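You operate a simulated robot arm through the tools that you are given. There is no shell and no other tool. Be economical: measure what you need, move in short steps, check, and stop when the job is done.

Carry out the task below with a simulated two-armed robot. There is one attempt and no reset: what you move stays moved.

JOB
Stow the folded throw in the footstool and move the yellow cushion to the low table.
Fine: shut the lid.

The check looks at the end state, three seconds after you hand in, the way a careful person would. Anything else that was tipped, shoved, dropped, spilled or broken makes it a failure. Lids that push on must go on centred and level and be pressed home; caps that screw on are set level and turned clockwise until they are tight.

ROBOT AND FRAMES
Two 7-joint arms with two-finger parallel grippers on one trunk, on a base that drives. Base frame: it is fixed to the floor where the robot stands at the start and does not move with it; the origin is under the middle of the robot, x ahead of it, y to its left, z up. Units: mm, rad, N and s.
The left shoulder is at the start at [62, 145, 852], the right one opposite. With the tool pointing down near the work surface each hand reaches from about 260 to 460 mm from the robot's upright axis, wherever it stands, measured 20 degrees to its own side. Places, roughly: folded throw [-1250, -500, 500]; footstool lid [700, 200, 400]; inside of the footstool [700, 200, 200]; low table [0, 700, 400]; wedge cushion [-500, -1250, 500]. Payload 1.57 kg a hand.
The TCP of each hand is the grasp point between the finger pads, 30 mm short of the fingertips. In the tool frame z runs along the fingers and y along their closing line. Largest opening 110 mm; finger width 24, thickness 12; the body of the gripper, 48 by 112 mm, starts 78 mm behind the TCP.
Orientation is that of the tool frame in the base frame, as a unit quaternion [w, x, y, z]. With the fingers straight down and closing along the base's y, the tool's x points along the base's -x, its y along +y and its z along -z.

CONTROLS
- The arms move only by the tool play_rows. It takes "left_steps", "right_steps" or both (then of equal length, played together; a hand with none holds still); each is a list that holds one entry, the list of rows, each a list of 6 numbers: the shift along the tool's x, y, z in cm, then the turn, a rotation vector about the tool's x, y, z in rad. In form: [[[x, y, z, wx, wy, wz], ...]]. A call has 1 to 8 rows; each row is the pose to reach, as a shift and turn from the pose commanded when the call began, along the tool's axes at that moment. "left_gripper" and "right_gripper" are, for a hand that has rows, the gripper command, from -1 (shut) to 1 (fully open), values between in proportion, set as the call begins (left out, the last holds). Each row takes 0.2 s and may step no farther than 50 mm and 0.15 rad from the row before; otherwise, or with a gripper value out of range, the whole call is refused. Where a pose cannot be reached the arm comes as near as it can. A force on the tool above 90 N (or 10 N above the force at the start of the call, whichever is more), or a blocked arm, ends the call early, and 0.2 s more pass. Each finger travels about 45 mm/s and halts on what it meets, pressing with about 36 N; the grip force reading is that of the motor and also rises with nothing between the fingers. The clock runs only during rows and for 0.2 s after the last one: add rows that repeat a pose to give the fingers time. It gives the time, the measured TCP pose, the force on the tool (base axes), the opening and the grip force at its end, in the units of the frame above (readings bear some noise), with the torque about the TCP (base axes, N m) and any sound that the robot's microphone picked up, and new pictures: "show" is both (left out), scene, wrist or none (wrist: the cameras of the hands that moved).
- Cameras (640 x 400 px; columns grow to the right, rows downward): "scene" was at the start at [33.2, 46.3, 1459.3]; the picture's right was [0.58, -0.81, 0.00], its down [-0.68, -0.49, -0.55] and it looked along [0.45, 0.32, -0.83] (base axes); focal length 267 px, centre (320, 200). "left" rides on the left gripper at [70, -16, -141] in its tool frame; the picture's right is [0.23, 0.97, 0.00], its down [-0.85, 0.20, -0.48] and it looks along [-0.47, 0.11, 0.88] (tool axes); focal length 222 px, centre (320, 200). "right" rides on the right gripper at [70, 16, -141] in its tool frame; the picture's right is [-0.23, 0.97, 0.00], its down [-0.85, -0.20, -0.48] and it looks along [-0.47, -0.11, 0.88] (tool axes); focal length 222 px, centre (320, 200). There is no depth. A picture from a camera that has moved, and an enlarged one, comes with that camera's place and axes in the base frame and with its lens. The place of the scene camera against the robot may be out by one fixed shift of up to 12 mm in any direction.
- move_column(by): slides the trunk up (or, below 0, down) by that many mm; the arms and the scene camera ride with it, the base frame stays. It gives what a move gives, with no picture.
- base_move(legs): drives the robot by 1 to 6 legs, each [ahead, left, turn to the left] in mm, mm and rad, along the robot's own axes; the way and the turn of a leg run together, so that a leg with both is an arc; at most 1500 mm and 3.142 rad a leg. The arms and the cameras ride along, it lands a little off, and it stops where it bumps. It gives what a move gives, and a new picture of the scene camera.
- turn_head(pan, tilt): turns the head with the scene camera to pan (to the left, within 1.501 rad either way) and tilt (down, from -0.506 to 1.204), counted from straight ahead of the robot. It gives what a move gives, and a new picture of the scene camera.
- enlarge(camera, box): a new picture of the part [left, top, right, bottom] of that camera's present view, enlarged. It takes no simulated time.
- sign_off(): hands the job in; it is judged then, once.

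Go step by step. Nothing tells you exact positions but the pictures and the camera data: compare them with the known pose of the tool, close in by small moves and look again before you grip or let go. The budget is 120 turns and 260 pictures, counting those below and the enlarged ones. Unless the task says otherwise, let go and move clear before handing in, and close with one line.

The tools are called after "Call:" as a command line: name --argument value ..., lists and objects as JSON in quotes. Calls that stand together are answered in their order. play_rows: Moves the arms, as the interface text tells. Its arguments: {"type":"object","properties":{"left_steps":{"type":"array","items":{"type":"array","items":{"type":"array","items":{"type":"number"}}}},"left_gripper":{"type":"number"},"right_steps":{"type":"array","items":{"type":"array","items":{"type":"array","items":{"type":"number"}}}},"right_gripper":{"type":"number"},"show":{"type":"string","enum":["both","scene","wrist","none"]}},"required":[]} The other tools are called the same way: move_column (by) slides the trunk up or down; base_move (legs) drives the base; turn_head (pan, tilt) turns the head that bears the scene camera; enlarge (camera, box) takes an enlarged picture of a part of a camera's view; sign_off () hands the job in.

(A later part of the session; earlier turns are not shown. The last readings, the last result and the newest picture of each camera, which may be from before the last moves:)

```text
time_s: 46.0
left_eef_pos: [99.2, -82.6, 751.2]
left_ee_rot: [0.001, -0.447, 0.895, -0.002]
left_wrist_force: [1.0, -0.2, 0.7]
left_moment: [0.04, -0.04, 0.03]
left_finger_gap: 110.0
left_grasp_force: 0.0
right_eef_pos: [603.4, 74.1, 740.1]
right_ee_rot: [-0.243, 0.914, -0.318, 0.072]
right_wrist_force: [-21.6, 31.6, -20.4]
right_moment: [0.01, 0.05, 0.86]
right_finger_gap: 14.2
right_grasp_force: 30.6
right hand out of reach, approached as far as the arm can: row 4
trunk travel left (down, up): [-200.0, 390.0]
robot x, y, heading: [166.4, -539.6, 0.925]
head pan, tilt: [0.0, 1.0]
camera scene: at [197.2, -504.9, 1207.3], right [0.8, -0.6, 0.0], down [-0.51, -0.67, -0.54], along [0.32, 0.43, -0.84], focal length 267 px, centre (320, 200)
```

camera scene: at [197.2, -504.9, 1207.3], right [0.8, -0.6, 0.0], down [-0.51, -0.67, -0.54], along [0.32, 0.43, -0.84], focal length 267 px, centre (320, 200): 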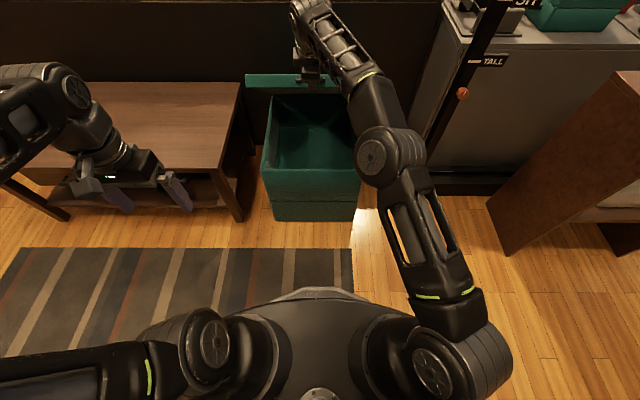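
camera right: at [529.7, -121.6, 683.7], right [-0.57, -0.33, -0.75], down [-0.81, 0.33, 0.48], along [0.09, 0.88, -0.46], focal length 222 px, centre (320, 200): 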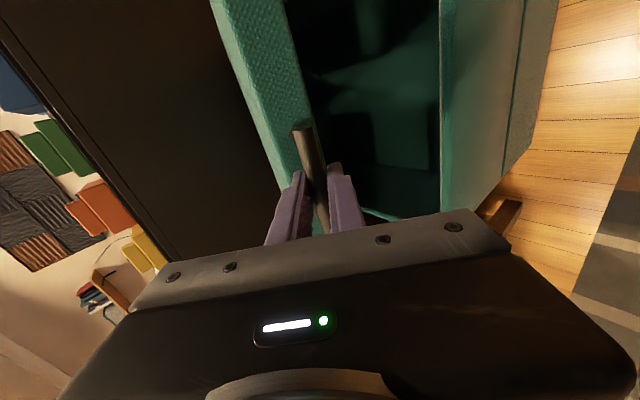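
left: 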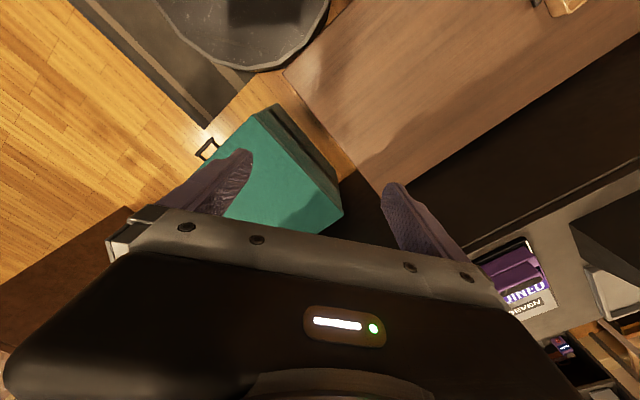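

The arm is stretched at about 40° of lid opening. I'll continue the arc by small steps of trunk up and base ahead.

Call:
move_column --by 20

Call:
base_move --legs '[[25, 6, 0]]'

Call:
move_column --by 20

Call:
base_move --legs '[[25, 4, 0]]'

```text
time_s: 46.6
left_eef_pos: [102.8, -83.1, 772.4]
left_ee_rot: [-0.001, -0.447, 0.895, -0.002]
left_wrist_force: [-0.3, -0.1, -0.8]
left_moment: [-0.01, -0.01, 0.03]
left_finger_gap: 110.1
left_grasp_force: 0.0
right_eef_pos: [614.6, 70.3, 762.6]
right_ee_rot: [-0.244, 0.91, -0.325, 0.078]
right_wrist_force: [5.1, 32.3, -30.5]
right_moment: [0.1, -0.17, 0.98]
right_finger_gap: 14.6
right_grasp_force: 30.4
trunk travel left (down, up): [-220.0, 370.0]
robot x, y, heading: [166.3, -540.5, 0.927]
head pan, tilt: [0.0, 1.0]
```

```text
time_s: 47.5
left_eef_pos: [110.8, -65.6, 777.0]
left_ee_rot: [0.003, -0.446, 0.895, 0.001]
left_wrist_force: [-0.5, 0.2, -0.7]
left_moment: [0.0, 0.0, -0.01]
left_finger_gap: 109.8
left_grasp_force: 0.0
right_eef_pos: [622.7, 87.4, 773.3]
right_ee_rot: [-0.25, 0.908, -0.326, 0.079]
right_wrist_force: [0.1, -35.4, 26.2]
right_moment: [-0.56, -0.36, 0.51]
right_finger_gap: 13.5
right_grasp_force: 30.5
trunk travel left (down, up): [-220.0, 370.0]
robot x, y, heading: [178.9, -518.9, 0.921]
head pan, tilt: [0.0, 1.0]
camera scene: at [206.4, -490.8, 1228.4], right [0.8, -0.6, 0.0], down [-0.51, -0.67, -0.54], along [0.33, 0.44, -0.84], focal length 267 px, centre (320, 200)
```

scene: 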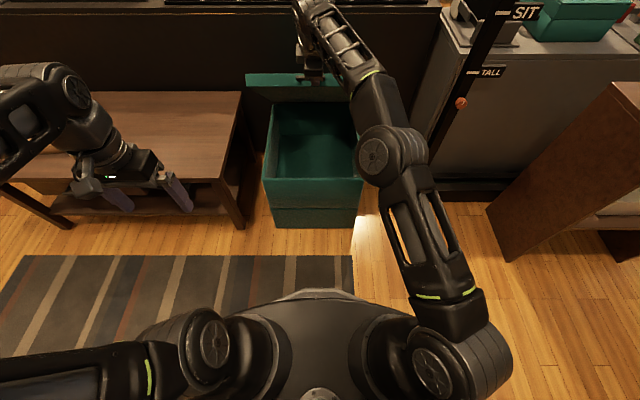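

```text
time_s: 48.1
left_eef_pos: [114.0, -58.9, 791.0]
left_ee_rot: [-0.001, -0.447, 0.895, -0.003]
left_wrist_force: [0.4, 0.5, -0.3]
left_moment: [0.01, 0.04, -0.04]
left_finger_gap: 109.8
left_grasp_force: 0.1
right_eef_pos: [627.3, 92.9, 781.5]
right_ee_rot: [-0.244, 0.91, -0.325, 0.081]
right_wrist_force: [16.3, 25.3, -38.5]
right_moment: [0.22, -0.56, 0.8]
right_finger_gap: 14.4
right_grasp_force: 29.7
trunk travel left (down, up): [-240.0, 350.0]
robot x, y, heading: [181.6, -518.5, 0.927]
head pan, tilt: [0.0, 1.0]
```

```text
time_s: 48.9
left_eef_pos: [122.9, -43.3, 797.6]
left_ee_rot: [0.003, -0.446, 0.895, 0.0]
left_wrist_force: [1.0, -0.2, 0.6]
left_moment: [0.0, -0.01, 0.01]
left_finger_gap: 110.0
left_grasp_force: 0.0
right_eef_pos: [637.1, 107.8, 797.9]
right_ee_rot: [-0.253, 0.907, -0.327, 0.082]
right_wrist_force: [6.3, -33.0, 27.5]
right_moment: [-0.48, -0.61, 0.41]
right_finger_gap: 14.8
right_grasp_force: 30.2
trunk travel left (down, up): [-240.0, 350.0]
robot x, y, heading: [191.7, -496.6, 0.919]
head pan, tilt: [0.0, 1.0]
camera scene: at [217.3, -468.0, 1248.9], right [0.8, -0.6, 0.0], down [-0.51, -0.67, -0.54], along [0.33, 0.43, -0.84], focal length 267 px, centre (320, 200)
```

scene: 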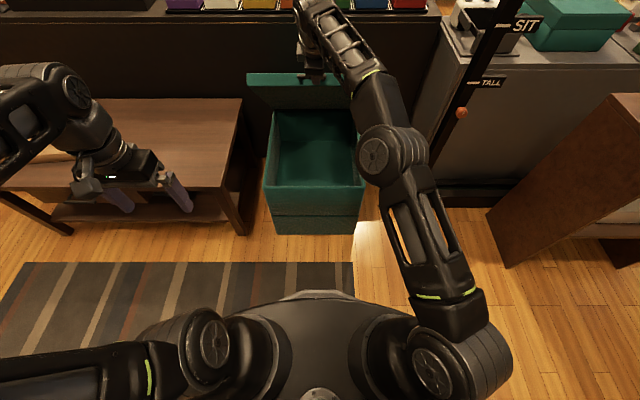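

Works nicely, forces moderate. Lid at about 50°; continuing in the same way.

Call:
move_column --by 14

Call:
base_move --legs '[[38, 2, 0]]'

Call:
move_column --by 26

Call:
base_move --legs '[[42, 2, 0]]'

Call:
move_column --by 22

Call:
base_move --legs '[[44, 0, 0]]'

```text
time_s: 49.5
left_eef_pos: [124.6, -38.1, 806.6]
left_ee_rot: [0.0, -0.445, 0.895, -0.002]
left_wrist_force: [-0.2, 0.6, 0.1]
left_moment: [-0.02, 0.01, 0.0]
left_finger_gap: 110.0
left_grasp_force: 0.0
right_eef_pos: [640.6, 112.5, 802.8]
right_ee_rot: [-0.247, 0.908, -0.327, 0.082]
right_wrist_force: [6.7, 5.6, -22.4]
right_moment: [-0.11, 0.18, 0.98]
right_finger_gap: 14.4
right_grasp_force: 30.6
trunk travel left (down, up): [-254.0, 336.0]
robot x, y, heading: [193.3, -495.6, 0.924]
head pan, tilt: [0.0, 1.0]
```

```text
time_s: 50.4
left_eef_pos: [143.5, -10.6, 809.5]
left_ee_rot: [0.004, -0.445, 0.896, 0.0]
left_wrist_force: [-0.1, 0.5, 0.5]
left_moment: [0.02, 0.0, -0.02]
left_finger_gap: 110.0
left_grasp_force: 0.2
right_eef_pos: [657.4, 140.8, 816.0]
right_ee_rot: [-0.255, 0.906, -0.328, 0.082]
right_wrist_force: [-9.0, -24.8, 34.6]
right_moment: [-0.28, -0.32, 0.65]
right_finger_gap: 14.7
right_grasp_force: 30.5
trunk travel left (down, up): [-254.0, 336.0]
robot x, y, heading: [209.9, -462.0, 0.924]
head pan, tilt: [0.0, 1.0]
camera scene: at [237.2, -435.1, 1262.7], right [0.8, -0.6, 0.0], down [-0.51, -0.67, -0.54], along [0.33, 0.43, -0.84], focal length 267 px, centre (320, 200)
```

scene: 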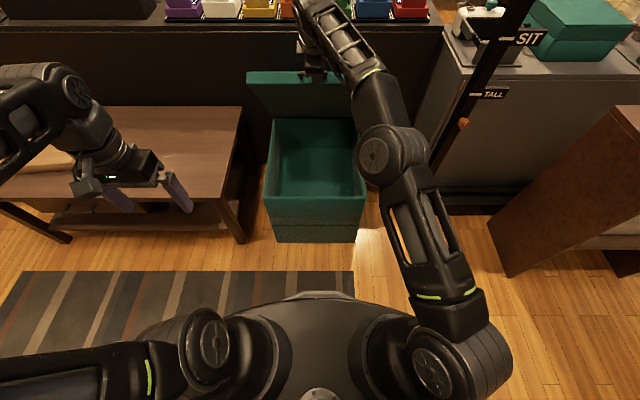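

```text
time_s: 51.1
left_eef_pos: [147.6, -3.2, 831.8]
left_ee_rot: [-0.001, -0.445, 0.895, -0.004]
left_wrist_force: [0.2, -0.2, 0.2]
left_moment: [-0.02, -0.05, 0.02]
left_finger_gap: 109.9
left_grasp_force: 0.2
right_eef_pos: [662.6, 146.8, 829.8]
right_ee_rot: [-0.248, 0.908, -0.328, 0.083]
right_wrist_force: [14.8, 18.5, -35.9]
right_moment: [-0.21, -0.32, 0.68]
right_finger_gap: 14.6
right_grasp_force: 30.4
trunk travel left (down, up): [-280.0, 310.0]
robot x, y, heading: [214.3, -463.4, 0.925]
head pan, tilt: [0.0, 1.0]
```

```text
time_s: 52.0
left_eef_pos: [165.9, 24.7, 835.6]
left_ee_rot: [0.004, -0.445, 0.896, 0.0]
left_wrist_force: [0.0, -0.7, -0.4]
left_moment: [0.0, -0.02, 0.02]
left_finger_gap: 110.2
left_grasp_force: 0.0
right_eef_pos: [683.0, 175.3, 847.3]
right_ee_rot: [-0.259, 0.905, -0.328, 0.082]
right_wrist_force: [-3.9, -23.3, 36.5]
right_moment: [-0.24, -0.51, 0.6]
right_finger_gap: 14.5
right_grasp_force: 31.7
trunk travel left (down, up): [-280.0, 310.0]
robot x, y, heading: [235.3, -428.6, 0.919]
head pan, tilt: [0.0, 1.0]
camera scene: at [260.3, -401.5, 1289.0], right [0.8, -0.6, 0.0], down [-0.51, -0.67, -0.54], along [0.33, 0.43, -0.84], focal length 267 px, centre (320, 200)
```

scene: 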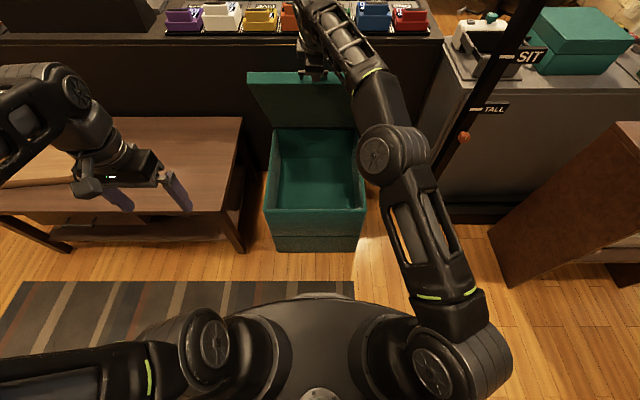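

```text
time_s: 52.7
left_eef_pos: [169.9, 29.9, 854.3]
left_ee_rot: [0.0, -0.444, 0.896, -0.003]
left_wrist_force: [0.6, -0.3, 0.6]
left_moment: [-0.02, 0.01, 0.03]
left_finger_gap: 110.0
left_grasp_force: 0.1
right_eef_pos: [688.1, 181.1, 855.3]
right_ee_rot: [-0.251, 0.907, -0.328, 0.082]
right_wrist_force: [11.7, 14.1, -38.3]
right_moment: [-0.31, -0.31, 0.64]
right_finger_gap: 14.4
right_grasp_force: 30.2
trunk travel left (down, up): [-302.0, 288.0]
robot x, y, heading: [236.5, -425.0, 0.92]
head pan, tilt: [0.0, 1.0]
```

```text
time_s: 53.6
left_eef_pos: [192.7, 57.9, 857.5]
left_ee_rot: [0.004, -0.445, 0.895, 0.0]
left_wrist_force: [0.2, -0.1, 0.6]
left_moment: [0.02, 0.01, -0.02]
left_finger_gap: 110.0
left_grasp_force: 0.0
right_eef_pos: [708.4, 210.0, 873.9]
right_ee_rot: [-0.264, 0.903, -0.33, 0.082]
right_wrist_force: [0.1, -14.0, 34.1]
right_moment: [-0.08, -0.52, 0.58]
right_finger_gap: 14.7
right_grasp_force: 30.8
trunk travel left (down, up): [-302.0, 288.0]
robot x, y, heading: [262.4, -398.5, 0.922]
head pan, tilt: [0.0, 1.0]
camera scene: at [286.7, -366.2, 1311.0], right [0.8, -0.6, 0.0], down [-0.51, -0.67, -0.54], along [0.33, 0.43, -0.84], focal length 267 px, centre (320, 200)
```

scene: 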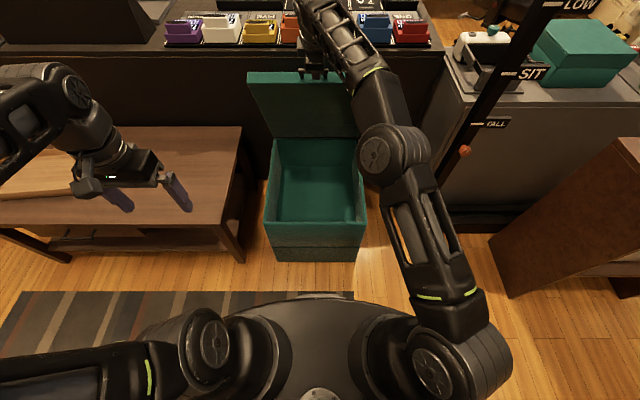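

Lid at about 67°. I'll now push on with the arm, letting the hand level out so the wrist needs less reach.

Call:
play_rows --right_steps '[[[0, -1.5, 0.4, 0.13, 0, 0], [0, -3.9, 0.8, 0.26, 0, 0], [0, -5.8, 1.3, 0.39, 0, 0], [0, -7.7, 1.9, 0.5, 0, 0], [0, -9.5, 2.6, 0.5, 0, 0]]]' --show "scene"

```text
time_s: 54.8
left_eef_pos: [192.8, 61.7, 856.4]
left_ee_rot: [0.002, -0.445, 0.896, -0.002]
left_wrist_force: [-0.8, 0.9, 0.3]
left_moment: [0.02, -0.03, -0.04]
left_finger_gap: 110.0
left_grasp_force: 0.1
right_eef_pos: [766.9, 288.2, 898.6]
right_ee_rot: [-0.479, 0.811, -0.296, 0.16]
right_wrist_force: [-13.0, 6.4, 2.1]
right_moment: [-0.26, -0.48, 0.3]
right_finger_gap: 14.6
right_grasp_force: 30.8
trunk travel left (down, up): [-302.0, 288.0]
robot x, y, heading: [263.5, -395.0, 0.924]
head pan, tilt: [0.0, 1.0]
camera scene: at [287.0, -361.3, 1310.3], right [0.8, -0.6, 0.0], down [-0.51, -0.67, -0.54], along [0.33, 0.43, -0.84], focal length 267 px, centre (320, 200)
```

scene: 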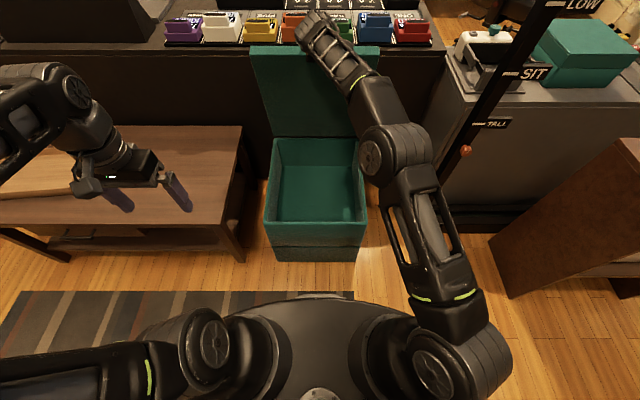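

Lid at about 77°. Pushing on forward past vertical.

Call:
play_rows --right_steps '[[[0, -2.5, 3.1, 0, 0, 0], [0, -4.8, 6.4, 0, 0, 0], [0, -6.4, 8.9, 0, 0, 0], [0, -6.4, 8.9, 0, 0, 0]]]' --show "scene"

```text
time_s: 55.8
left_eef_pos: [192.0, 61.9, 856.0]
left_ee_rot: [0.002, -0.445, 0.895, -0.003]
left_wrist_force: [0.6, 0.2, 0.5]
left_moment: [-0.05, 0.01, -0.01]
left_finger_gap: 110.0
left_grasp_force: 0.0
right_eef_pos: [771.1, 294.2, 899.1]
right_ee_rot: [-0.478, 0.811, -0.296, 0.159]
right_wrist_force: [-17.3, 12.4, 5.1]
right_moment: [-0.24, -0.39, 0.74]
right_finger_gap: 14.8
right_grasp_force: 30.3
right hand out of reach, approached as far as the arm can: row 1, 2, 3, 4
trunk travel left (down, up): [-302.0, 288.0]
robot x, y, heading: [260.8, -396.6, 0.924]
head pan, tilt: [0.0, 1.0]
camera scene: at [286.5, -361.1, 1310.3], right [0.8, -0.6, 0.0], down [-0.51, -0.67, -0.54], along [0.33, 0.43, -0.84], focal length 267 px, centre (320, 200)
```

scene: 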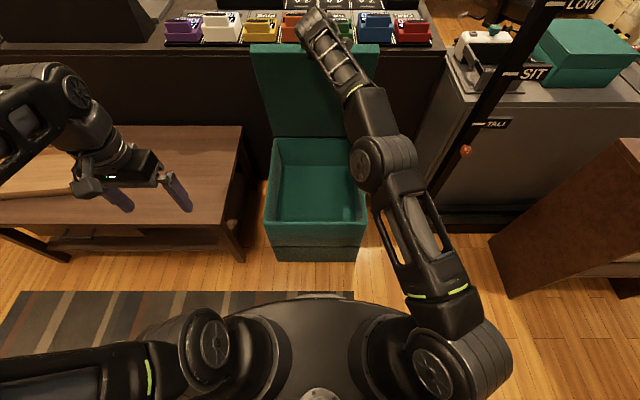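

Reach limit; the base will carry it the last stretch.

Call:
base_move --legs '[[50, 3, 0]]'

Call:
base_move --legs '[[45, 3, 0]]'

```text
time_s: 56.7
left_eef_pos: [220.1, 101.5, 856.7]
left_ee_rot: [0.003, -0.445, 0.895, -0.002]
left_wrist_force: [0.1, -0.2, -0.1]
left_moment: [-0.04, -0.03, 0.0]
left_finger_gap: 109.9
left_grasp_force: 0.1
right_eef_pos: [802.1, 332.9, 907.7]
right_ee_rot: [-0.483, 0.808, -0.297, 0.161]
right_wrist_force: [-13.9, 8.4, 25.6]
right_moment: [-0.37, -0.9, 0.05]
right_finger_gap: 14.4
right_grasp_force: 30.8
trunk travel left (down, up): [-302.0, 288.0]
robot x, y, heading: [288.3, -351.7, 0.918]
head pan, tilt: [0.0, 1.0]
camera scene: at [313.1, -322.2, 1310.6], right [0.8, -0.61, 0.0], down [-0.51, -0.67, -0.54], along [0.33, 0.43, -0.84], focal length 267 px, centre (320, 200)
```

scene: 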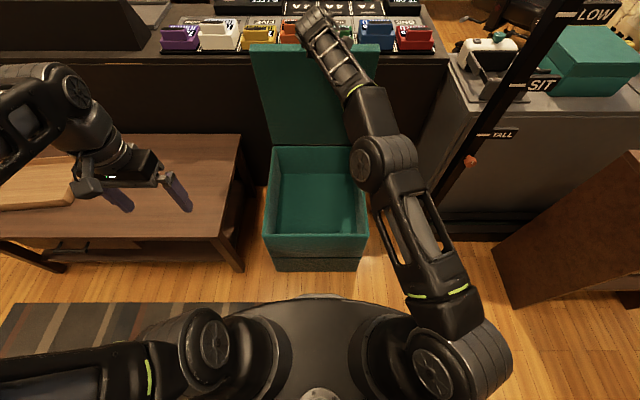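

```text
time_s: 57.7
left_eef_pos: [238.9, 125.3, 857.0]
left_ee_rot: [0.003, -0.443, 0.897, -0.002]
left_wrist_force: [0.1, 0.7, -0.6]
left_moment: [-0.02, -0.03, -0.01]
left_finger_gap: 110.0
left_grasp_force: 0.0
right_eef_pos: [814.3, 353.1, 905.2]
right_ee_rot: [-0.471, 0.814, -0.297, 0.165]
right_wrist_force: [-18.6, -36.3, 7.3]
right_moment: [-0.51, -1.0, 0.91]
right_finger_gap: 14.4
right_grasp_force: 30.9
trunk travel left (down, up): [-302.0, 288.0]
robot x, y, heading: [304.9, -327.1, 0.914]
head pan, tilt: [0.0, 1.0]
stopped in leg 1: the force on the tool passed its limit (the readings are from after the stop); the commanded pose is now the measured one
camera scene: at [331.1, -299.3, 1310.5], right [0.79, -0.61, 0.0], down [-0.51, -0.67, -0.54], along [0.33, 0.43, -0.84], focal length 267 px, centre (320, 200)
```

scene: 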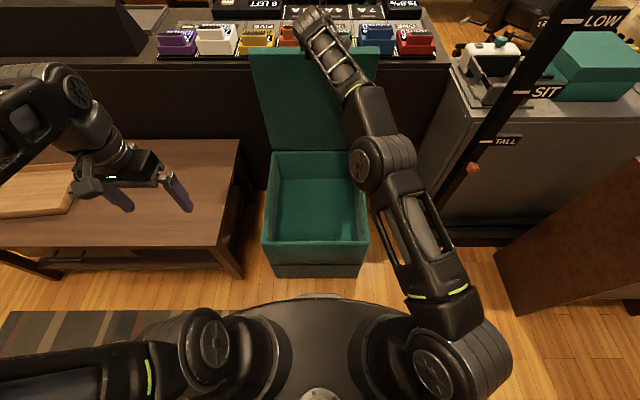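

The lid has reached its stop slightly past vertical. I'll ease the grip a little and see whether it stays.

Call:
play_rows --right_steps '[[[0, 0, 0, 0, 0, 0], [0, 0, 0, 0, 0, 0], [0, 0, 0, 0, 0, 0]]]' --right_gripper -0.4 --show "wrist"

Call:
enlarge --camera "right" --box '[200, 80, 440, 240]'

```text
time_s: 58.5
left_eef_pos: [238.5, 126.4, 858.1]
left_ee_rot: [0.003, -0.443, 0.897, -0.002]
left_wrist_force: [-0.5, -0.5, 0.3]
left_moment: [0.02, 0.0, 0.0]
left_finger_gap: 110.2
left_grasp_force: 0.0
right_eef_pos: [816.6, 355.5, 907.6]
right_ee_rot: [-0.475, 0.812, -0.298, 0.163]
right_wrist_force: [-12.0, -21.5, 27.6]
right_moment: [0.17, -0.99, 0.35]
right_finger_gap: 21.7
right_grasp_force: 0.1
trunk travel left (down, up): [-302.0, 288.0]
robot x, y, heading: [309.9, -328.5, 0.922]
head pan, tilt: [0.0, 1.0]
camera right: at [785.9, 208.2, 963.1], right [-0.49, -0.22, -0.84], down [-0.85, 0.3, 0.42], along [0.16, 0.93, -0.33], focal length 222 px, centre (320, 200)
```

right: 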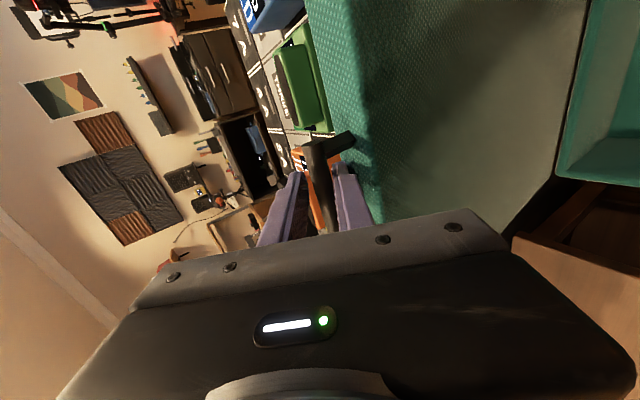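

```text
2.50 times, centred on (320, 160) of right
camera zoom: at [785.9, 208.2, 963.1], right [-0.49, -0.22, -0.84], down [-0.85, 0.3, 0.42], along [0.16, 0.93, -0.33], focal length 555 px, centre (320, 300)
```

zoom: 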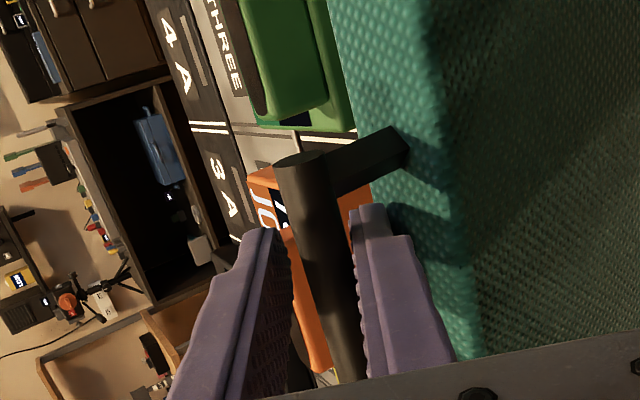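

The lower finger rests lightly in the gap under the bar. I'll relieve it upward a few mm and withdraw backward along the fingers.

Call:
play_rows --right_steps '[[[0, -0.4, 0, 0, 0, 0], [0, -0.4, -0.6, 0, 0, 0], [0, -0.4, -1.5, 0, 0, 0], [0, -0.4, -2.5, 0, 0, 0]]]' --show "wrist"

```text
time_s: 59.5
left_eef_pos: [242.8, 129.9, 855.3]
left_ee_rot: [0.0, -0.443, 0.896, -0.002]
left_wrist_force: [-0.1, 0.2, -0.1]
left_moment: [0.0, -0.02, 0.0]
left_finger_gap: 110.1
left_grasp_force: 0.0
right_eef_pos: [807.2, 344.1, 910.3]
right_ee_rot: [-0.467, 0.816, -0.298, 0.165]
right_wrist_force: [12.9, 9.7, -7.0]
right_moment: [2.72, -4.73, 1.37]
right_finger_gap: 30.7
right_grasp_force: 0.1
trunk travel left (down, up): [-302.0, 288.0]
robot x, y, heading: [308.0, -329.9, 0.92]
head pan, tilt: [0.0, 1.0]
camera right: at [777.8, 198.2, 968.3], right [-0.5, -0.23, -0.84], down [-0.85, 0.31, 0.42], along [0.16, 0.92, -0.35], focal length 222 px, centre (320, 200)
```

right: 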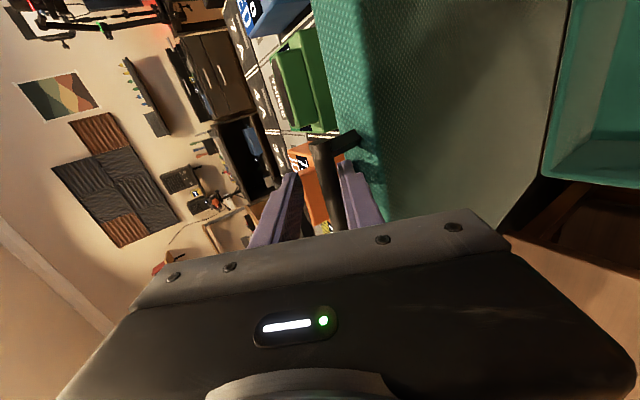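

Call:
play_rows --right_steps '[[[0, 0, 0, 0, 0, 0]]]' --show "both"

Call:
enlarge --camera "scene" --box '[240, 0, 400, 100]'

Call:
enlarge --camera "right" --box '[220, 100, 420, 240]'

```text
time_s: 59.9
left_eef_pos: [241.7, 131.1, 855.1]
left_ee_rot: [0.0, -0.443, 0.897, -0.002]
left_wrist_force: [1.1, 0.0, -0.6]
left_moment: [0.01, 0.01, -0.02]
left_finger_gap: 109.9
left_grasp_force: 0.1
right_eef_pos: [808.4, 342.6, 910.8]
right_ee_rot: [-0.466, 0.817, -0.298, 0.165]
right_wrist_force: [11.5, 8.1, -8.6]
right_moment: [1.55, -4.84, -0.28]
right_finger_gap: 32.9
right_grasp_force: 0.0
trunk travel left (down, up): [-302.0, 288.0]
robot x, y, heading: [305.6, -325.3, 0.92]
head pan, tilt: [0.0, 1.0]
camera scene: at [335.8, -292.5, 1310.1], right [0.79, -0.61, 0.0], down [-0.51, -0.67, -0.54], along [0.33, 0.43, -0.84], focal length 267 px, centre (320, 200)
camera right: at [777.2, 197.7, 969.3], right [-0.5, -0.23, -0.84], down [-0.85, 0.31, 0.42], along [0.16, 0.92, -0.35], focal length 222 px, centre (320, 200)
```

scene: 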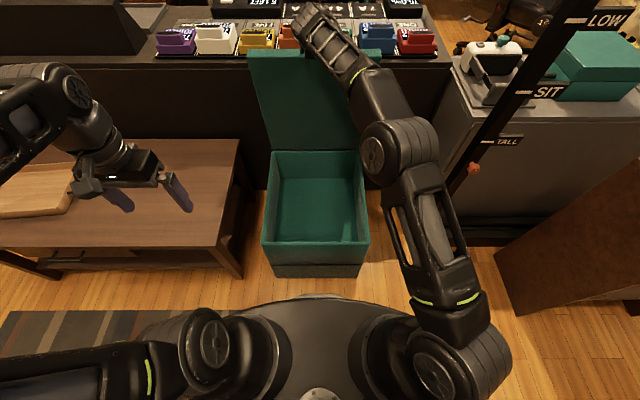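
right: 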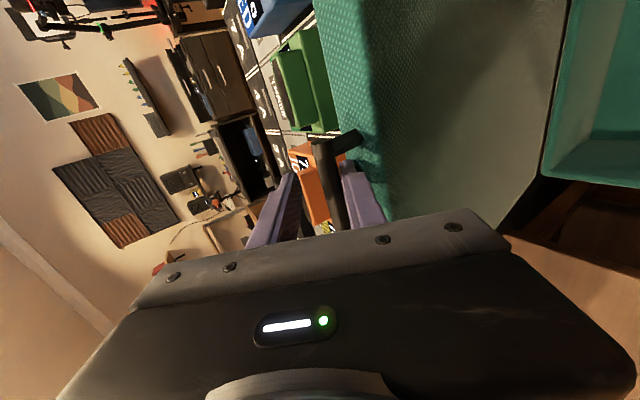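

```text
4.00 times, centred on (320, 50) of scene
camera zoom: at [335.8, -292.5, 1310.1], right [0.79, -0.61, 0.0], down [-0.51, -0.67, -0.54], along [0.33, 0.43, -0.84], focal length 1069 px, centre (320, 800)
```

zoom: 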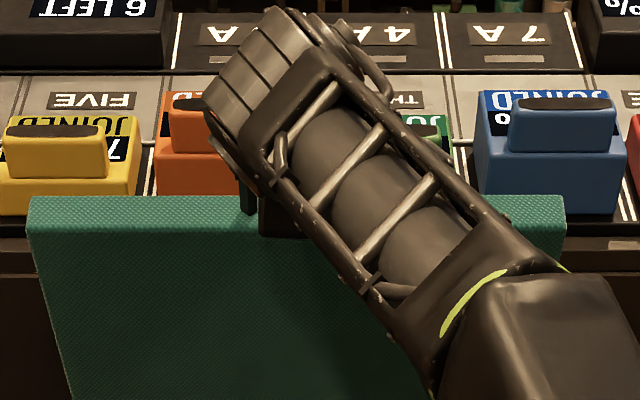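

```text
2.86 times, centred on (320, 170) of right
camera zoom: at [777.2, 197.7, 969.3], right [-0.5, -0.23, -0.84], down [-0.85, 0.31, 0.42], along [0.16, 0.92, -0.35], focal length 635 px, centre (320, 286)
```

zoom: 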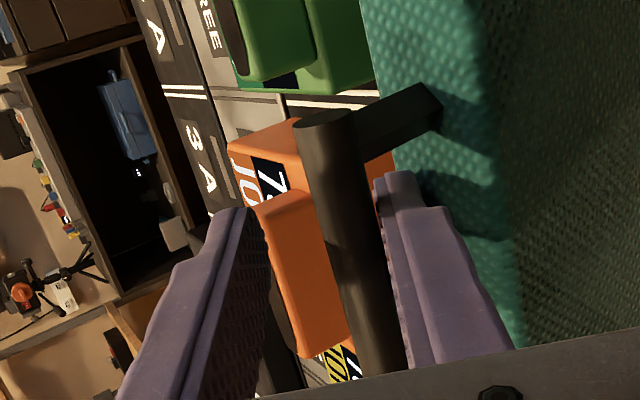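

The lower finger seems to press up against the bar. I'll lower the hand slightly and retract more horizontally.

Call:
play_rows --right_steps '[[[0, 0.7, 0, 0, 0, 0], [0, 0.7, -1.0, 0, 0, 0], [0, 0.7, -2.5, 0, 0, 0], [0, 0.7, -4, 0, 0, 0]]]' --show "both"

```text
time_s: 60.9
left_eef_pos: [244.8, 133.3, 853.1]
left_ee_rot: [-0.001, -0.443, 0.896, -0.004]
left_wrist_force: [-0.3, 0.2, -0.5]
left_moment: [-0.03, 0.01, -0.01]
left_finger_gap: 110.0
left_grasp_force: 0.1
right_eef_pos: [787.6, 316.4, 915.7]
right_ee_rot: [-0.461, 0.82, -0.295, 0.167]
right_wrist_force: [33.5, 26.8, -55.6]
right_moment: [9.02, -10.77, 4.12]
right_finger_gap: 56.3
right_grasp_force: 13.6
trunk travel left (down, up): [-302.0, 288.0]
robot x, y, heading: [308.6, -328.7, 0.922]
head pan, tilt: [0.0, 1.0]
camera scene: at [340.6, -287.3, 1309.2], right [0.79, -0.61, 0.0], down [-0.51, -0.67, -0.53], along [0.32, 0.42, -0.85], focal length 267 px, centre (320, 200)
camera right: at [757.6, 171.6, 975.8], right [-0.5, -0.25, -0.83], down [-0.85, 0.31, 0.42], along [0.16, 0.92, -0.36], focal length 222 px, centre (320, 200)
```

scene: 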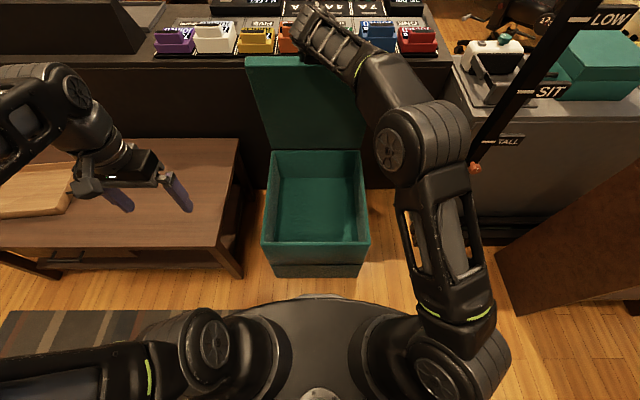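
right: 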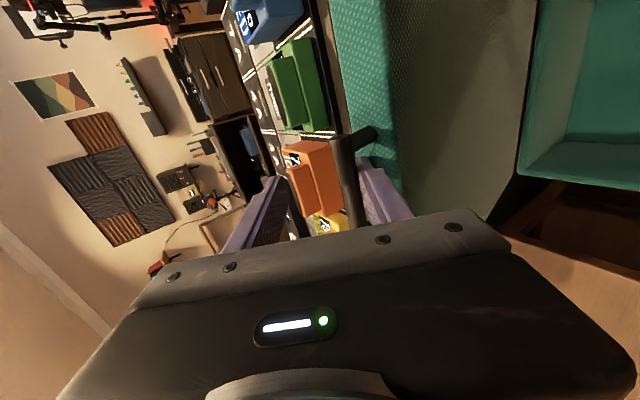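

The bar is being dragged by the lower finger. I'll give back the retraction, look at the free play, then pull out level instead.

Call:
play_rows --right_steps '[[[0, 0.3, 1.5, 0, 0, 0], [0, 0.8, 3, 0, 0, 0], [0, 0.8, 3, 0, 0, 0], [0, 0.8, 3, 0, 0, 0]]]' --show "wrist"

Call:
enlarge --camera "right" --box '[220, 100, 440, 240]'

```text
time_s: 61.9
left_eef_pos: [241.6, 127.7, 856.8]
left_ee_rot: [0.002, -0.443, 0.896, -0.001]
left_wrist_force: [0.9, -0.3, 0.8]
left_moment: [0.02, 0.04, -0.01]
left_finger_gap: 110.0
left_grasp_force: 0.0
right_eef_pos: [795.7, 326.4, 909.0]
right_ee_rot: [-0.47, 0.814, -0.3, 0.163]
right_wrist_force: [12.1, -16.0, 2.2]
right_moment: [-0.43, -0.68, -0.12]
right_finger_gap: 33.2
right_grasp_force: 0.1
trunk travel left (down, up): [-302.0, 288.0]
robot x, y, heading: [308.1, -329.6, 0.919]
head pan, tilt: [0.0, 1.0]
camera right: at [765.6, 181.6, 966.5], right [-0.5, -0.22, -0.84], down [-0.85, 0.3, 0.43], along [0.16, 0.93, -0.34], focal length 222 px, centre (320, 200)
```

right: 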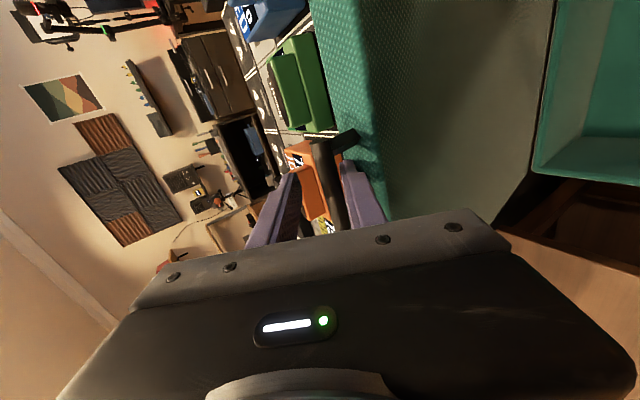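

```text
2.86 times, centred on (330, 170) of right
camera zoom: at [765.6, 181.6, 966.5], right [-0.5, -0.22, -0.84], down [-0.85, 0.3, 0.43], along [0.16, 0.93, -0.34], focal length 635 px, centre (291, 286)
```

zoom: 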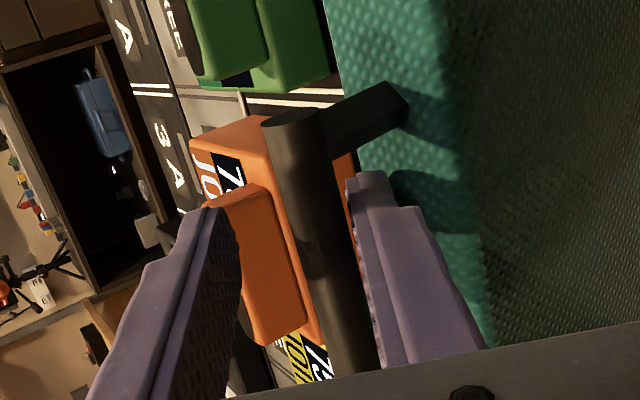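

Freed: gap back to 33 mm. Now retracting level, with a small sideways relief.

Call:
play_rows --right_steps '[[[0.4, 0.2, 0, 0, 0, 0], [0.6, 0.7, -0.9, 0, 0, 0], [0.6, 1.1, -1.7, 0, 0, 0], [0.6, 1.5, -2.6, 0, 0, 0]]]' --show "wrist"

Call:
enlarge --camera "right" --box '[220, 100, 440, 240]'

```text
time_s: 62.9
left_eef_pos: [240.4, 128.3, 855.5]
left_ee_rot: [0.001, -0.443, 0.897, -0.001]
left_wrist_force: [-0.5, -0.7, -0.3]
left_moment: [0.0, 0.0, 0.0]
left_finger_gap: 110.0
left_grasp_force: 0.0
right_eef_pos: [779.9, 303.0, 907.2]
right_ee_rot: [-0.469, 0.816, -0.297, 0.161]
right_wrist_force: [0.0, 0.2, 0.2]
right_moment: [0.01, 0.01, 0.02]
right_finger_gap: 32.9
right_grasp_force: 0.1
trunk travel left (down, up): [-302.0, 288.0]
robot x, y, heading: [307.5, -329.7, 0.914]
head pan, tilt: [0.0, 1.0]
camera right: at [749.5, 156.5, 964.5], right [-0.5, -0.23, -0.84], down [-0.85, 0.3, 0.43], along [0.15, 0.93, -0.34], focal length 222 px, centre (320, 200)
```

right: 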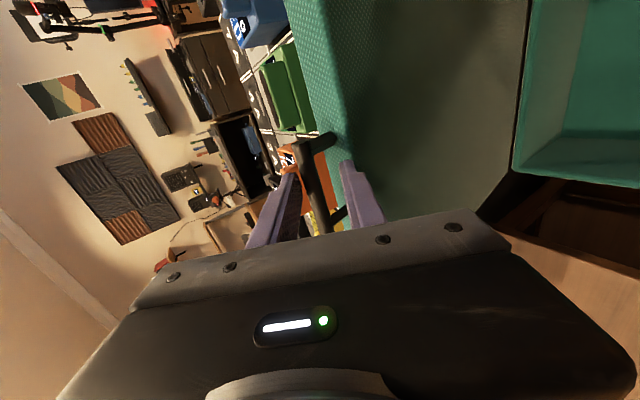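

```text
2.86 times, centred on (330, 170) of right
camera zoom: at [749.5, 156.5, 964.5], right [-0.5, -0.23, -0.84], down [-0.85, 0.3, 0.43], along [0.15, 0.93, -0.34], focal length 635 px, centre (291, 286)
```

zoom: 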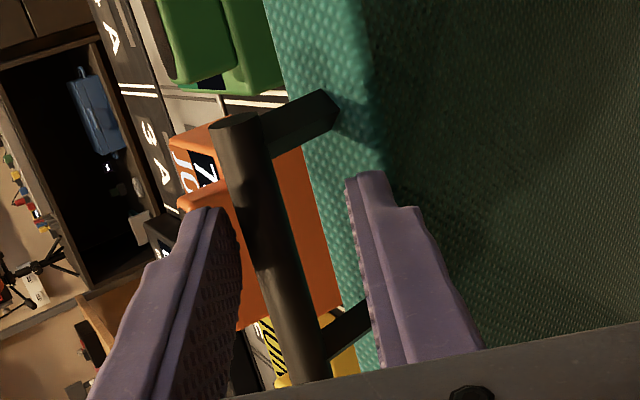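

Free with zero force, and the lid stays up. Backing away fully.

Call:
play_rows --right_steps '[[[0, 0.5, -2, 0, 0, 0], [0, 1.5, -5, 0, 0, 0], [0, 2.5, -9, 0, 0, 0], [0, 2.5, -13, 0, 0, 0]]]' --right_gripper 1 --show "both"

```text
time_s: 63.9
left_eef_pos: [242.2, 129.7, 855.6]
left_ee_rot: [0.001, -0.443, 0.896, -0.003]
left_wrist_force: [-0.1, 0.2, 0.2]
left_moment: [0.01, -0.06, -0.04]
left_finger_gap: 110.0
left_grasp_force: 0.1
right_eef_pos: [702.8, 207.2, 950.6]
right_ee_rot: [-0.47, 0.815, -0.298, 0.164]
right_wrist_force: [0.3, -0.3, -0.1]
right_moment: [-0.04, 0.01, -0.01]
right_finger_gap: 110.2
right_grasp_force: 0.0
trunk travel left (down, up): [-302.0, 288.0]
robot x, y, heading: [307.2, -327.8, 0.919]
head pan, tilt: [0.0, 1.0]
camera scene: at [334.4, -294.3, 1310.3], right [0.79, -0.61, 0.0], down [-0.51, -0.67, -0.54], along [0.33, 0.43, -0.84], focal length 267 px, centre (320, 200)
camera right: at [674.1, 62.1, 1007.7], right [-0.5, -0.23, -0.84], down [-0.85, 0.3, 0.43], along [0.16, 0.93, -0.34], focal length 222 px, centre (320, 200)
```

scene: 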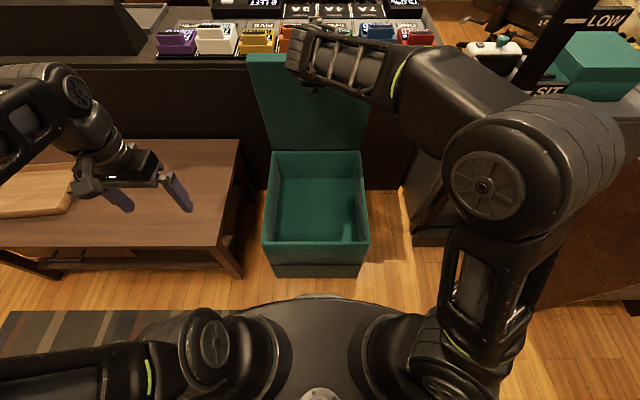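
right: 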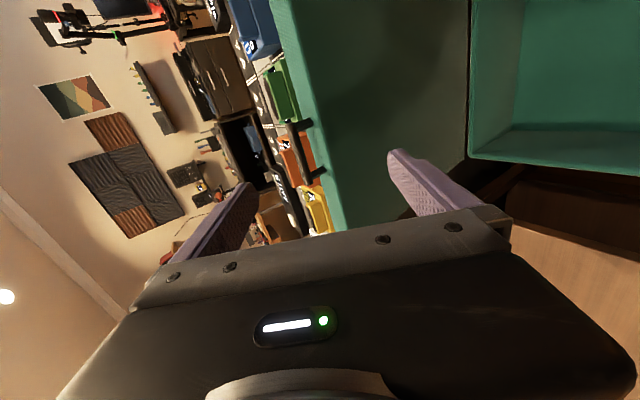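

The lid stands open by itself. Now I drive back and across to face the sofa in front of the throw.

Call:
base_move --legs '[[-250, 0, 0], [-47, 981, 0], [0, 0, -3.11]]'

Call:
turn_head --pan -0.1 --tilt 0.8

```text
time_s: 77.4
left_eef_pos: [-518.7, -411.3, 857.2]
left_ee_rot: [-0.002, 0.86, 0.51, -0.001]
left_wrist_force: [-0.3, -0.1, 0.2]
left_moment: [0.0, 0.01, 0.0]
left_finger_gap: 109.9
left_grasp_force: 0.0
right_eef_pos: [-964.4, -560.7, 950.9]
right_ee_rot: [-0.127, 0.234, 0.835, -0.481]
right_wrist_force: [0.2, 0.8, 0.5]
right_moment: [0.02, -0.01, 0.01]
right_finger_gap: 110.0
right_grasp_force: 0.1
trunk travel left (down, up): [-302.0, 288.0]
robot x, y, heading: [-652.9, 31.1, -2.071]
head pan, tilt: [0.0, 1.0]
camera scene: at [-670.5, -2.9, 1310.3], right [-0.88, 0.48, 0.0], down [0.4, 0.74, -0.54], along [-0.26, -0.47, -0.84], focal length 267 px, centre (320, 200)
```

scene: 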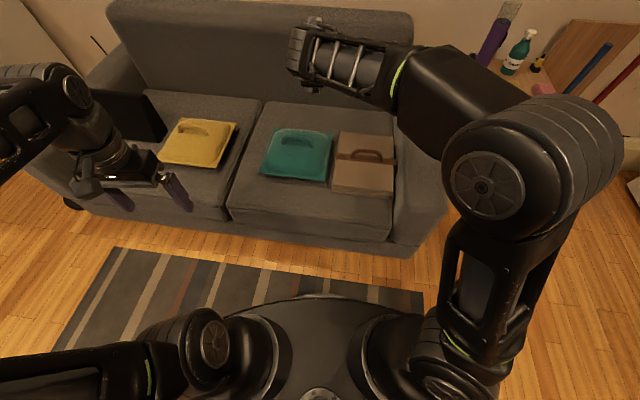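

```text
time_s: 78.1
left_eef_pos: [-519.6, -412.2, 855.6]
left_ee_rot: [-0.002, 0.86, 0.51, -0.002]
left_wrist_force: [-0.7, 0.1, -0.3]
left_moment: [-0.01, -0.01, -0.01]
left_finger_gap: 109.9
left_grasp_force: 0.1
right_eef_pos: [-964.9, -560.7, 949.8]
right_ee_rot: [-0.127, 0.234, 0.836, -0.48]
right_wrist_force: [-0.2, -0.2, -0.1]
right_moment: [-0.01, -0.01, -0.01]
right_finger_gap: 109.9
right_grasp_force: 0.1
trunk travel left (down, up): [-302.0, 288.0]
robot x, y, heading: [-652.3, 30.5, -2.071]
head pan, tilt: [-0.099, 0.799]
camera scene: at [-682.6, -8.3, 1325.4], right [-0.83, 0.56, 0.0], down [0.4, 0.59, -0.7], along [-0.39, -0.58, -0.72], focal length 267 px, centre (320, 200)
```

scene: 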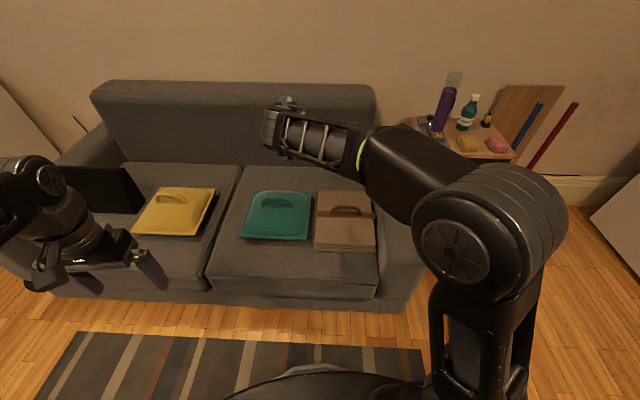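

Strap top triangulates to about (-1195, -551, 500), 790 mm ahead. I straighten to the sofa and close in; base clearance allows about 140 mm.

Call:
base_move --legs '[[0, 0, -0.12], [135, 0, 0]]'

Call:
play_rows --right_steps '[[[0, 0, 0, -0.15, 0, 0], [0, 0, 0, -0.3, 0, 0], [0, 0, 0, -0.45, 0, 0], [0, 0, 0, -0.6, 0, 0], [0, 0, 0, -0.75, 0, 0], [0, 0, 0, -0.9, 0, 0], [0, 0, 0, -1.03, 0, 0], [0, 0, 0, -1.03, 0, 0]]]' --show "both"

```text
time_s: 80.0
left_eef_pos: [-648.7, -533.6, 854.8]
left_ee_rot: [-0.002, 0.888, 0.46, 0.0]
left_wrist_force: [-0.4, -0.1, -0.1]
left_moment: [-0.03, 0.0, 0.0]
left_finger_gap: 110.2
left_grasp_force: 0.1
right_eef_pos: [-1107.1, -629.4, 949.7]
right_ee_rot: [-0.153, 0.282, 0.821, -0.472]
right_wrist_force: [-0.4, 0.1, -0.1]
right_moment: [-0.03, -0.01, 0.01]
right_finger_gap: 109.8
right_grasp_force: 0.0
trunk travel left (down, up): [-302.0, 288.0]
robot x, y, heading: [-731.3, -81.9, -2.184]
head pan, tilt: [-0.099, 0.799]
camera scene: at [-764.2, -114.1, 1325.4], right [-0.76, 0.65, 0.0], down [0.47, 0.54, -0.7], along [-0.46, -0.53, -0.72], focal length 267 px, centre (320, 200)
```

scene: 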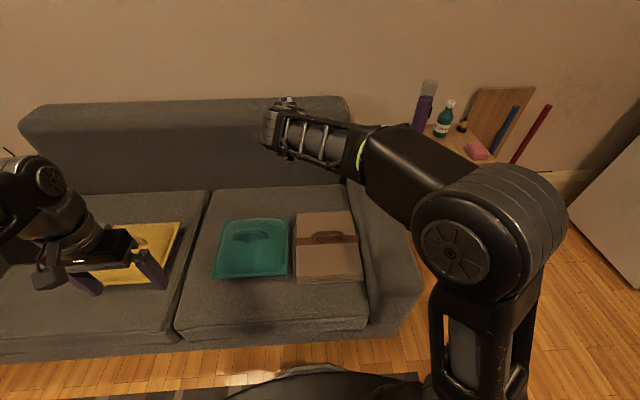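

```text
time_s: 81.8
left_eef_pos: [-649.4, -532.0, 856.7]
left_ee_rot: [0.0, 0.888, 0.459, -0.001]
left_wrist_force: [0.5, 1.4, 0.1]
left_moment: [-0.08, -0.04, 0.01]
left_finger_gap: 109.8
left_grasp_force: 0.0
right_eef_pos: [-1118.0, -574.3, 914.5]
right_ee_rot: [-0.048, 0.317, 0.938, -0.129]
right_wrist_force: [-0.7, 0.6, 0.1]
right_moment: [-0.09, -0.06, 0.05]
right_finger_gap: 110.2
right_grasp_force: 0.2
right hand out of reach, approached as far as the arm can: row 5, 6, 7, 8
trunk travel left (down, up): [-302.0, 288.0]
robot x, y, heading: [-731.0, -78.5, -2.189]
head pan, tilt: [-0.099, 0.799]
camera scene: at [-766.3, -110.9, 1325.5], right [-0.76, 0.65, 0.0], down [0.47, 0.54, -0.7], along [-0.46, -0.53, -0.72], focal length 267 px, centre (320, 200)
camera right: at [-1140.8, -489.6, 1048.6], right [0.75, 0.61, -0.27], down [0.65, -0.57, 0.51], along [0.16, -0.55, -0.82], focal length 222 px, centre (320, 200)
```

scene: 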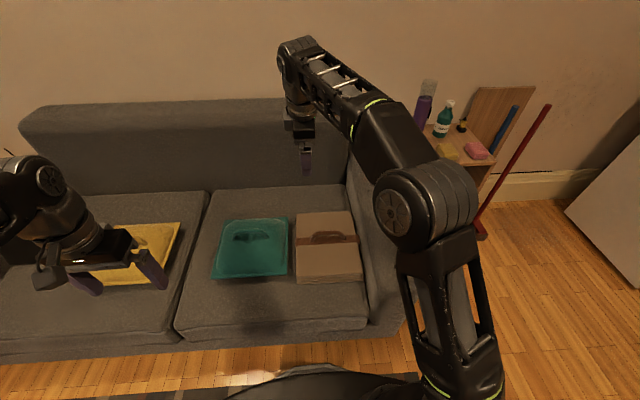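
right: 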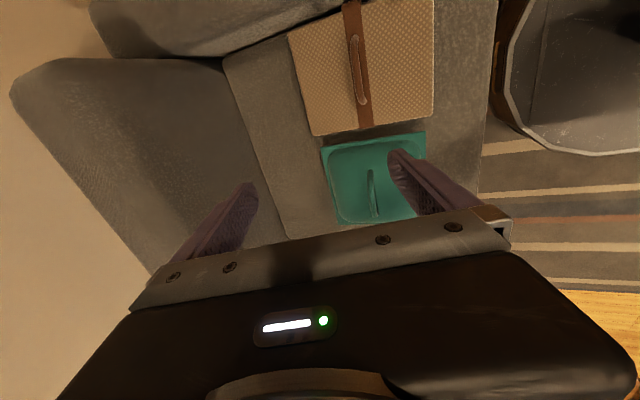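

Excellent view: the strap lies along the robot's left-right line, right for this hand. I lower the hand above it and straighten it to vertical.

Call:
play_rows --right_steps '[[[0.8, 0.9, 4.5, -0.05, -0.02, 0], [1.6, 1.8, 9, -0.1, -0.04, 0], [2.4, 2.7, 13.5, -0.15, -0.06, 0], [3.1, 3.6, 18, -0.2, -0.07, 0], [3.9, 4.5, 22.5, -0.24, -0.09, 0], [4.7, 5.5, 27, -0.27, -0.1, 0], [4.7, 5.5, 27, -0.27, -0.1, 0]]]' --show "both"

```text
time_s: 83.4
left_eef_pos: [-647.7, -533.8, 855.9]
left_ee_rot: [-0.003, 0.888, 0.46, -0.002]
left_wrist_force: [-0.6, 0.9, -0.2]
left_moment: [0.0, -0.01, 0.01]
left_finger_gap: 109.6
left_grasp_force: 0.1
right_eef_pos: [-1167.2, -565.7, 637.7]
right_ee_rot: [0.041, 0.312, 0.949, -0.016]
right_wrist_force: [-0.5, 0.2, 0.1]
right_moment: [0.0, 0.0, 0.01]
right_finger_gap: 110.1
right_grasp_force: 0.1
trunk travel left (down, up): [-302.0, 288.0]
robot x, y, heading: [-730.5, -78.3, -2.187]
head pan, tilt: [-0.099, 0.799]
camera scene: at [-764.1, -113.8, 1325.4], right [-0.76, 0.65, 0.0], down [0.47, 0.54, -0.7], along [-0.46, -0.53, -0.72], focal length 267 px, centre (320, 200)
camera right: at [-1224.1, -502.9, 773.0], right [0.76, 0.65, 0.02], down [0.53, -0.64, 0.55], along [0.37, -0.41, -0.83], focal length 222 px, centre (320, 200)
```

scene: 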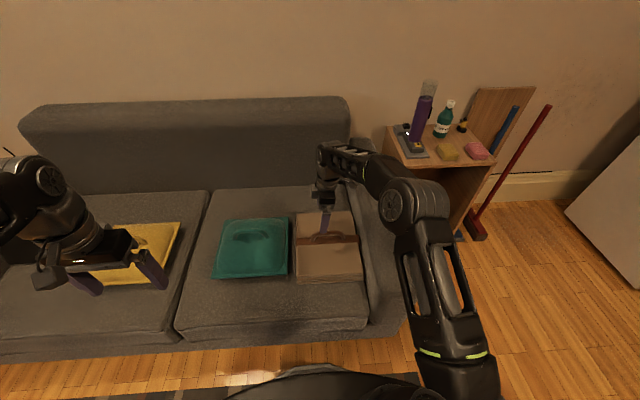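
right: 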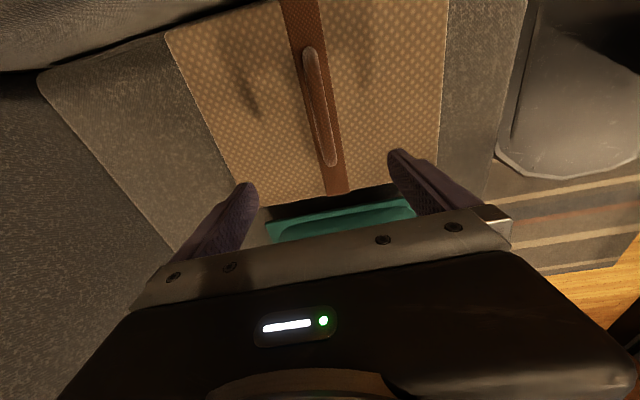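

Strap refined to about (-1188, -543, 500). Moving directly above at z 545, correcting a slight tilt.

Call:
play_rows --right_steps '[[[1.3, 0.2, 3, 0, 0.03, 0], [2.6, 0.4, 6, 0, 0.06, 0], [3.9, 0.65, 9, 0, 0.09, 0], [3.9, 0.65, 9, 0, 0.09, 0]]]' --show "wrist"

```text
time_s: 84.4
left_eef_pos: [-647.1, -533.8, 855.3]
left_ee_rot: [-0.003, 0.888, 0.46, -0.001]
left_wrist_force: [0.3, -0.6, 0.3]
left_moment: [0.0, 0.01, 0.04]
left_finger_gap: 110.0
left_grasp_force: 0.1
right_eef_pos: [-1188.6, -537.6, 545.8]
right_ee_rot: [-0.001, 0.312, 0.95, -0.002]
right_wrist_force: [0.1, 0.6, 0.4]
right_moment: [0.01, 0.0, 0.01]
right_finger_gap: 109.8
right_grasp_force: 0.0
trunk travel left (down, up): [-302.0, 288.0]
robot x, y, heading: [-728.5, -80.6, -2.188]
head pan, tilt: [-0.099, 0.799]
camera right: at [-1235.8, -484.0, 688.0], right [0.76, 0.65, -0.01], down [0.57, -0.67, 0.48], along [0.31, -0.37, -0.88], focal length 222 px, centre (320, 200)
```

right: 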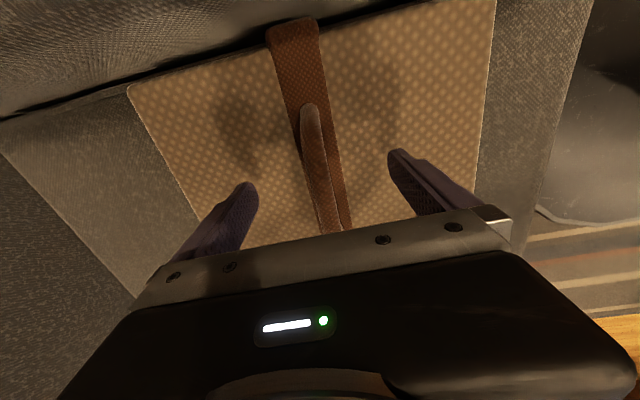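

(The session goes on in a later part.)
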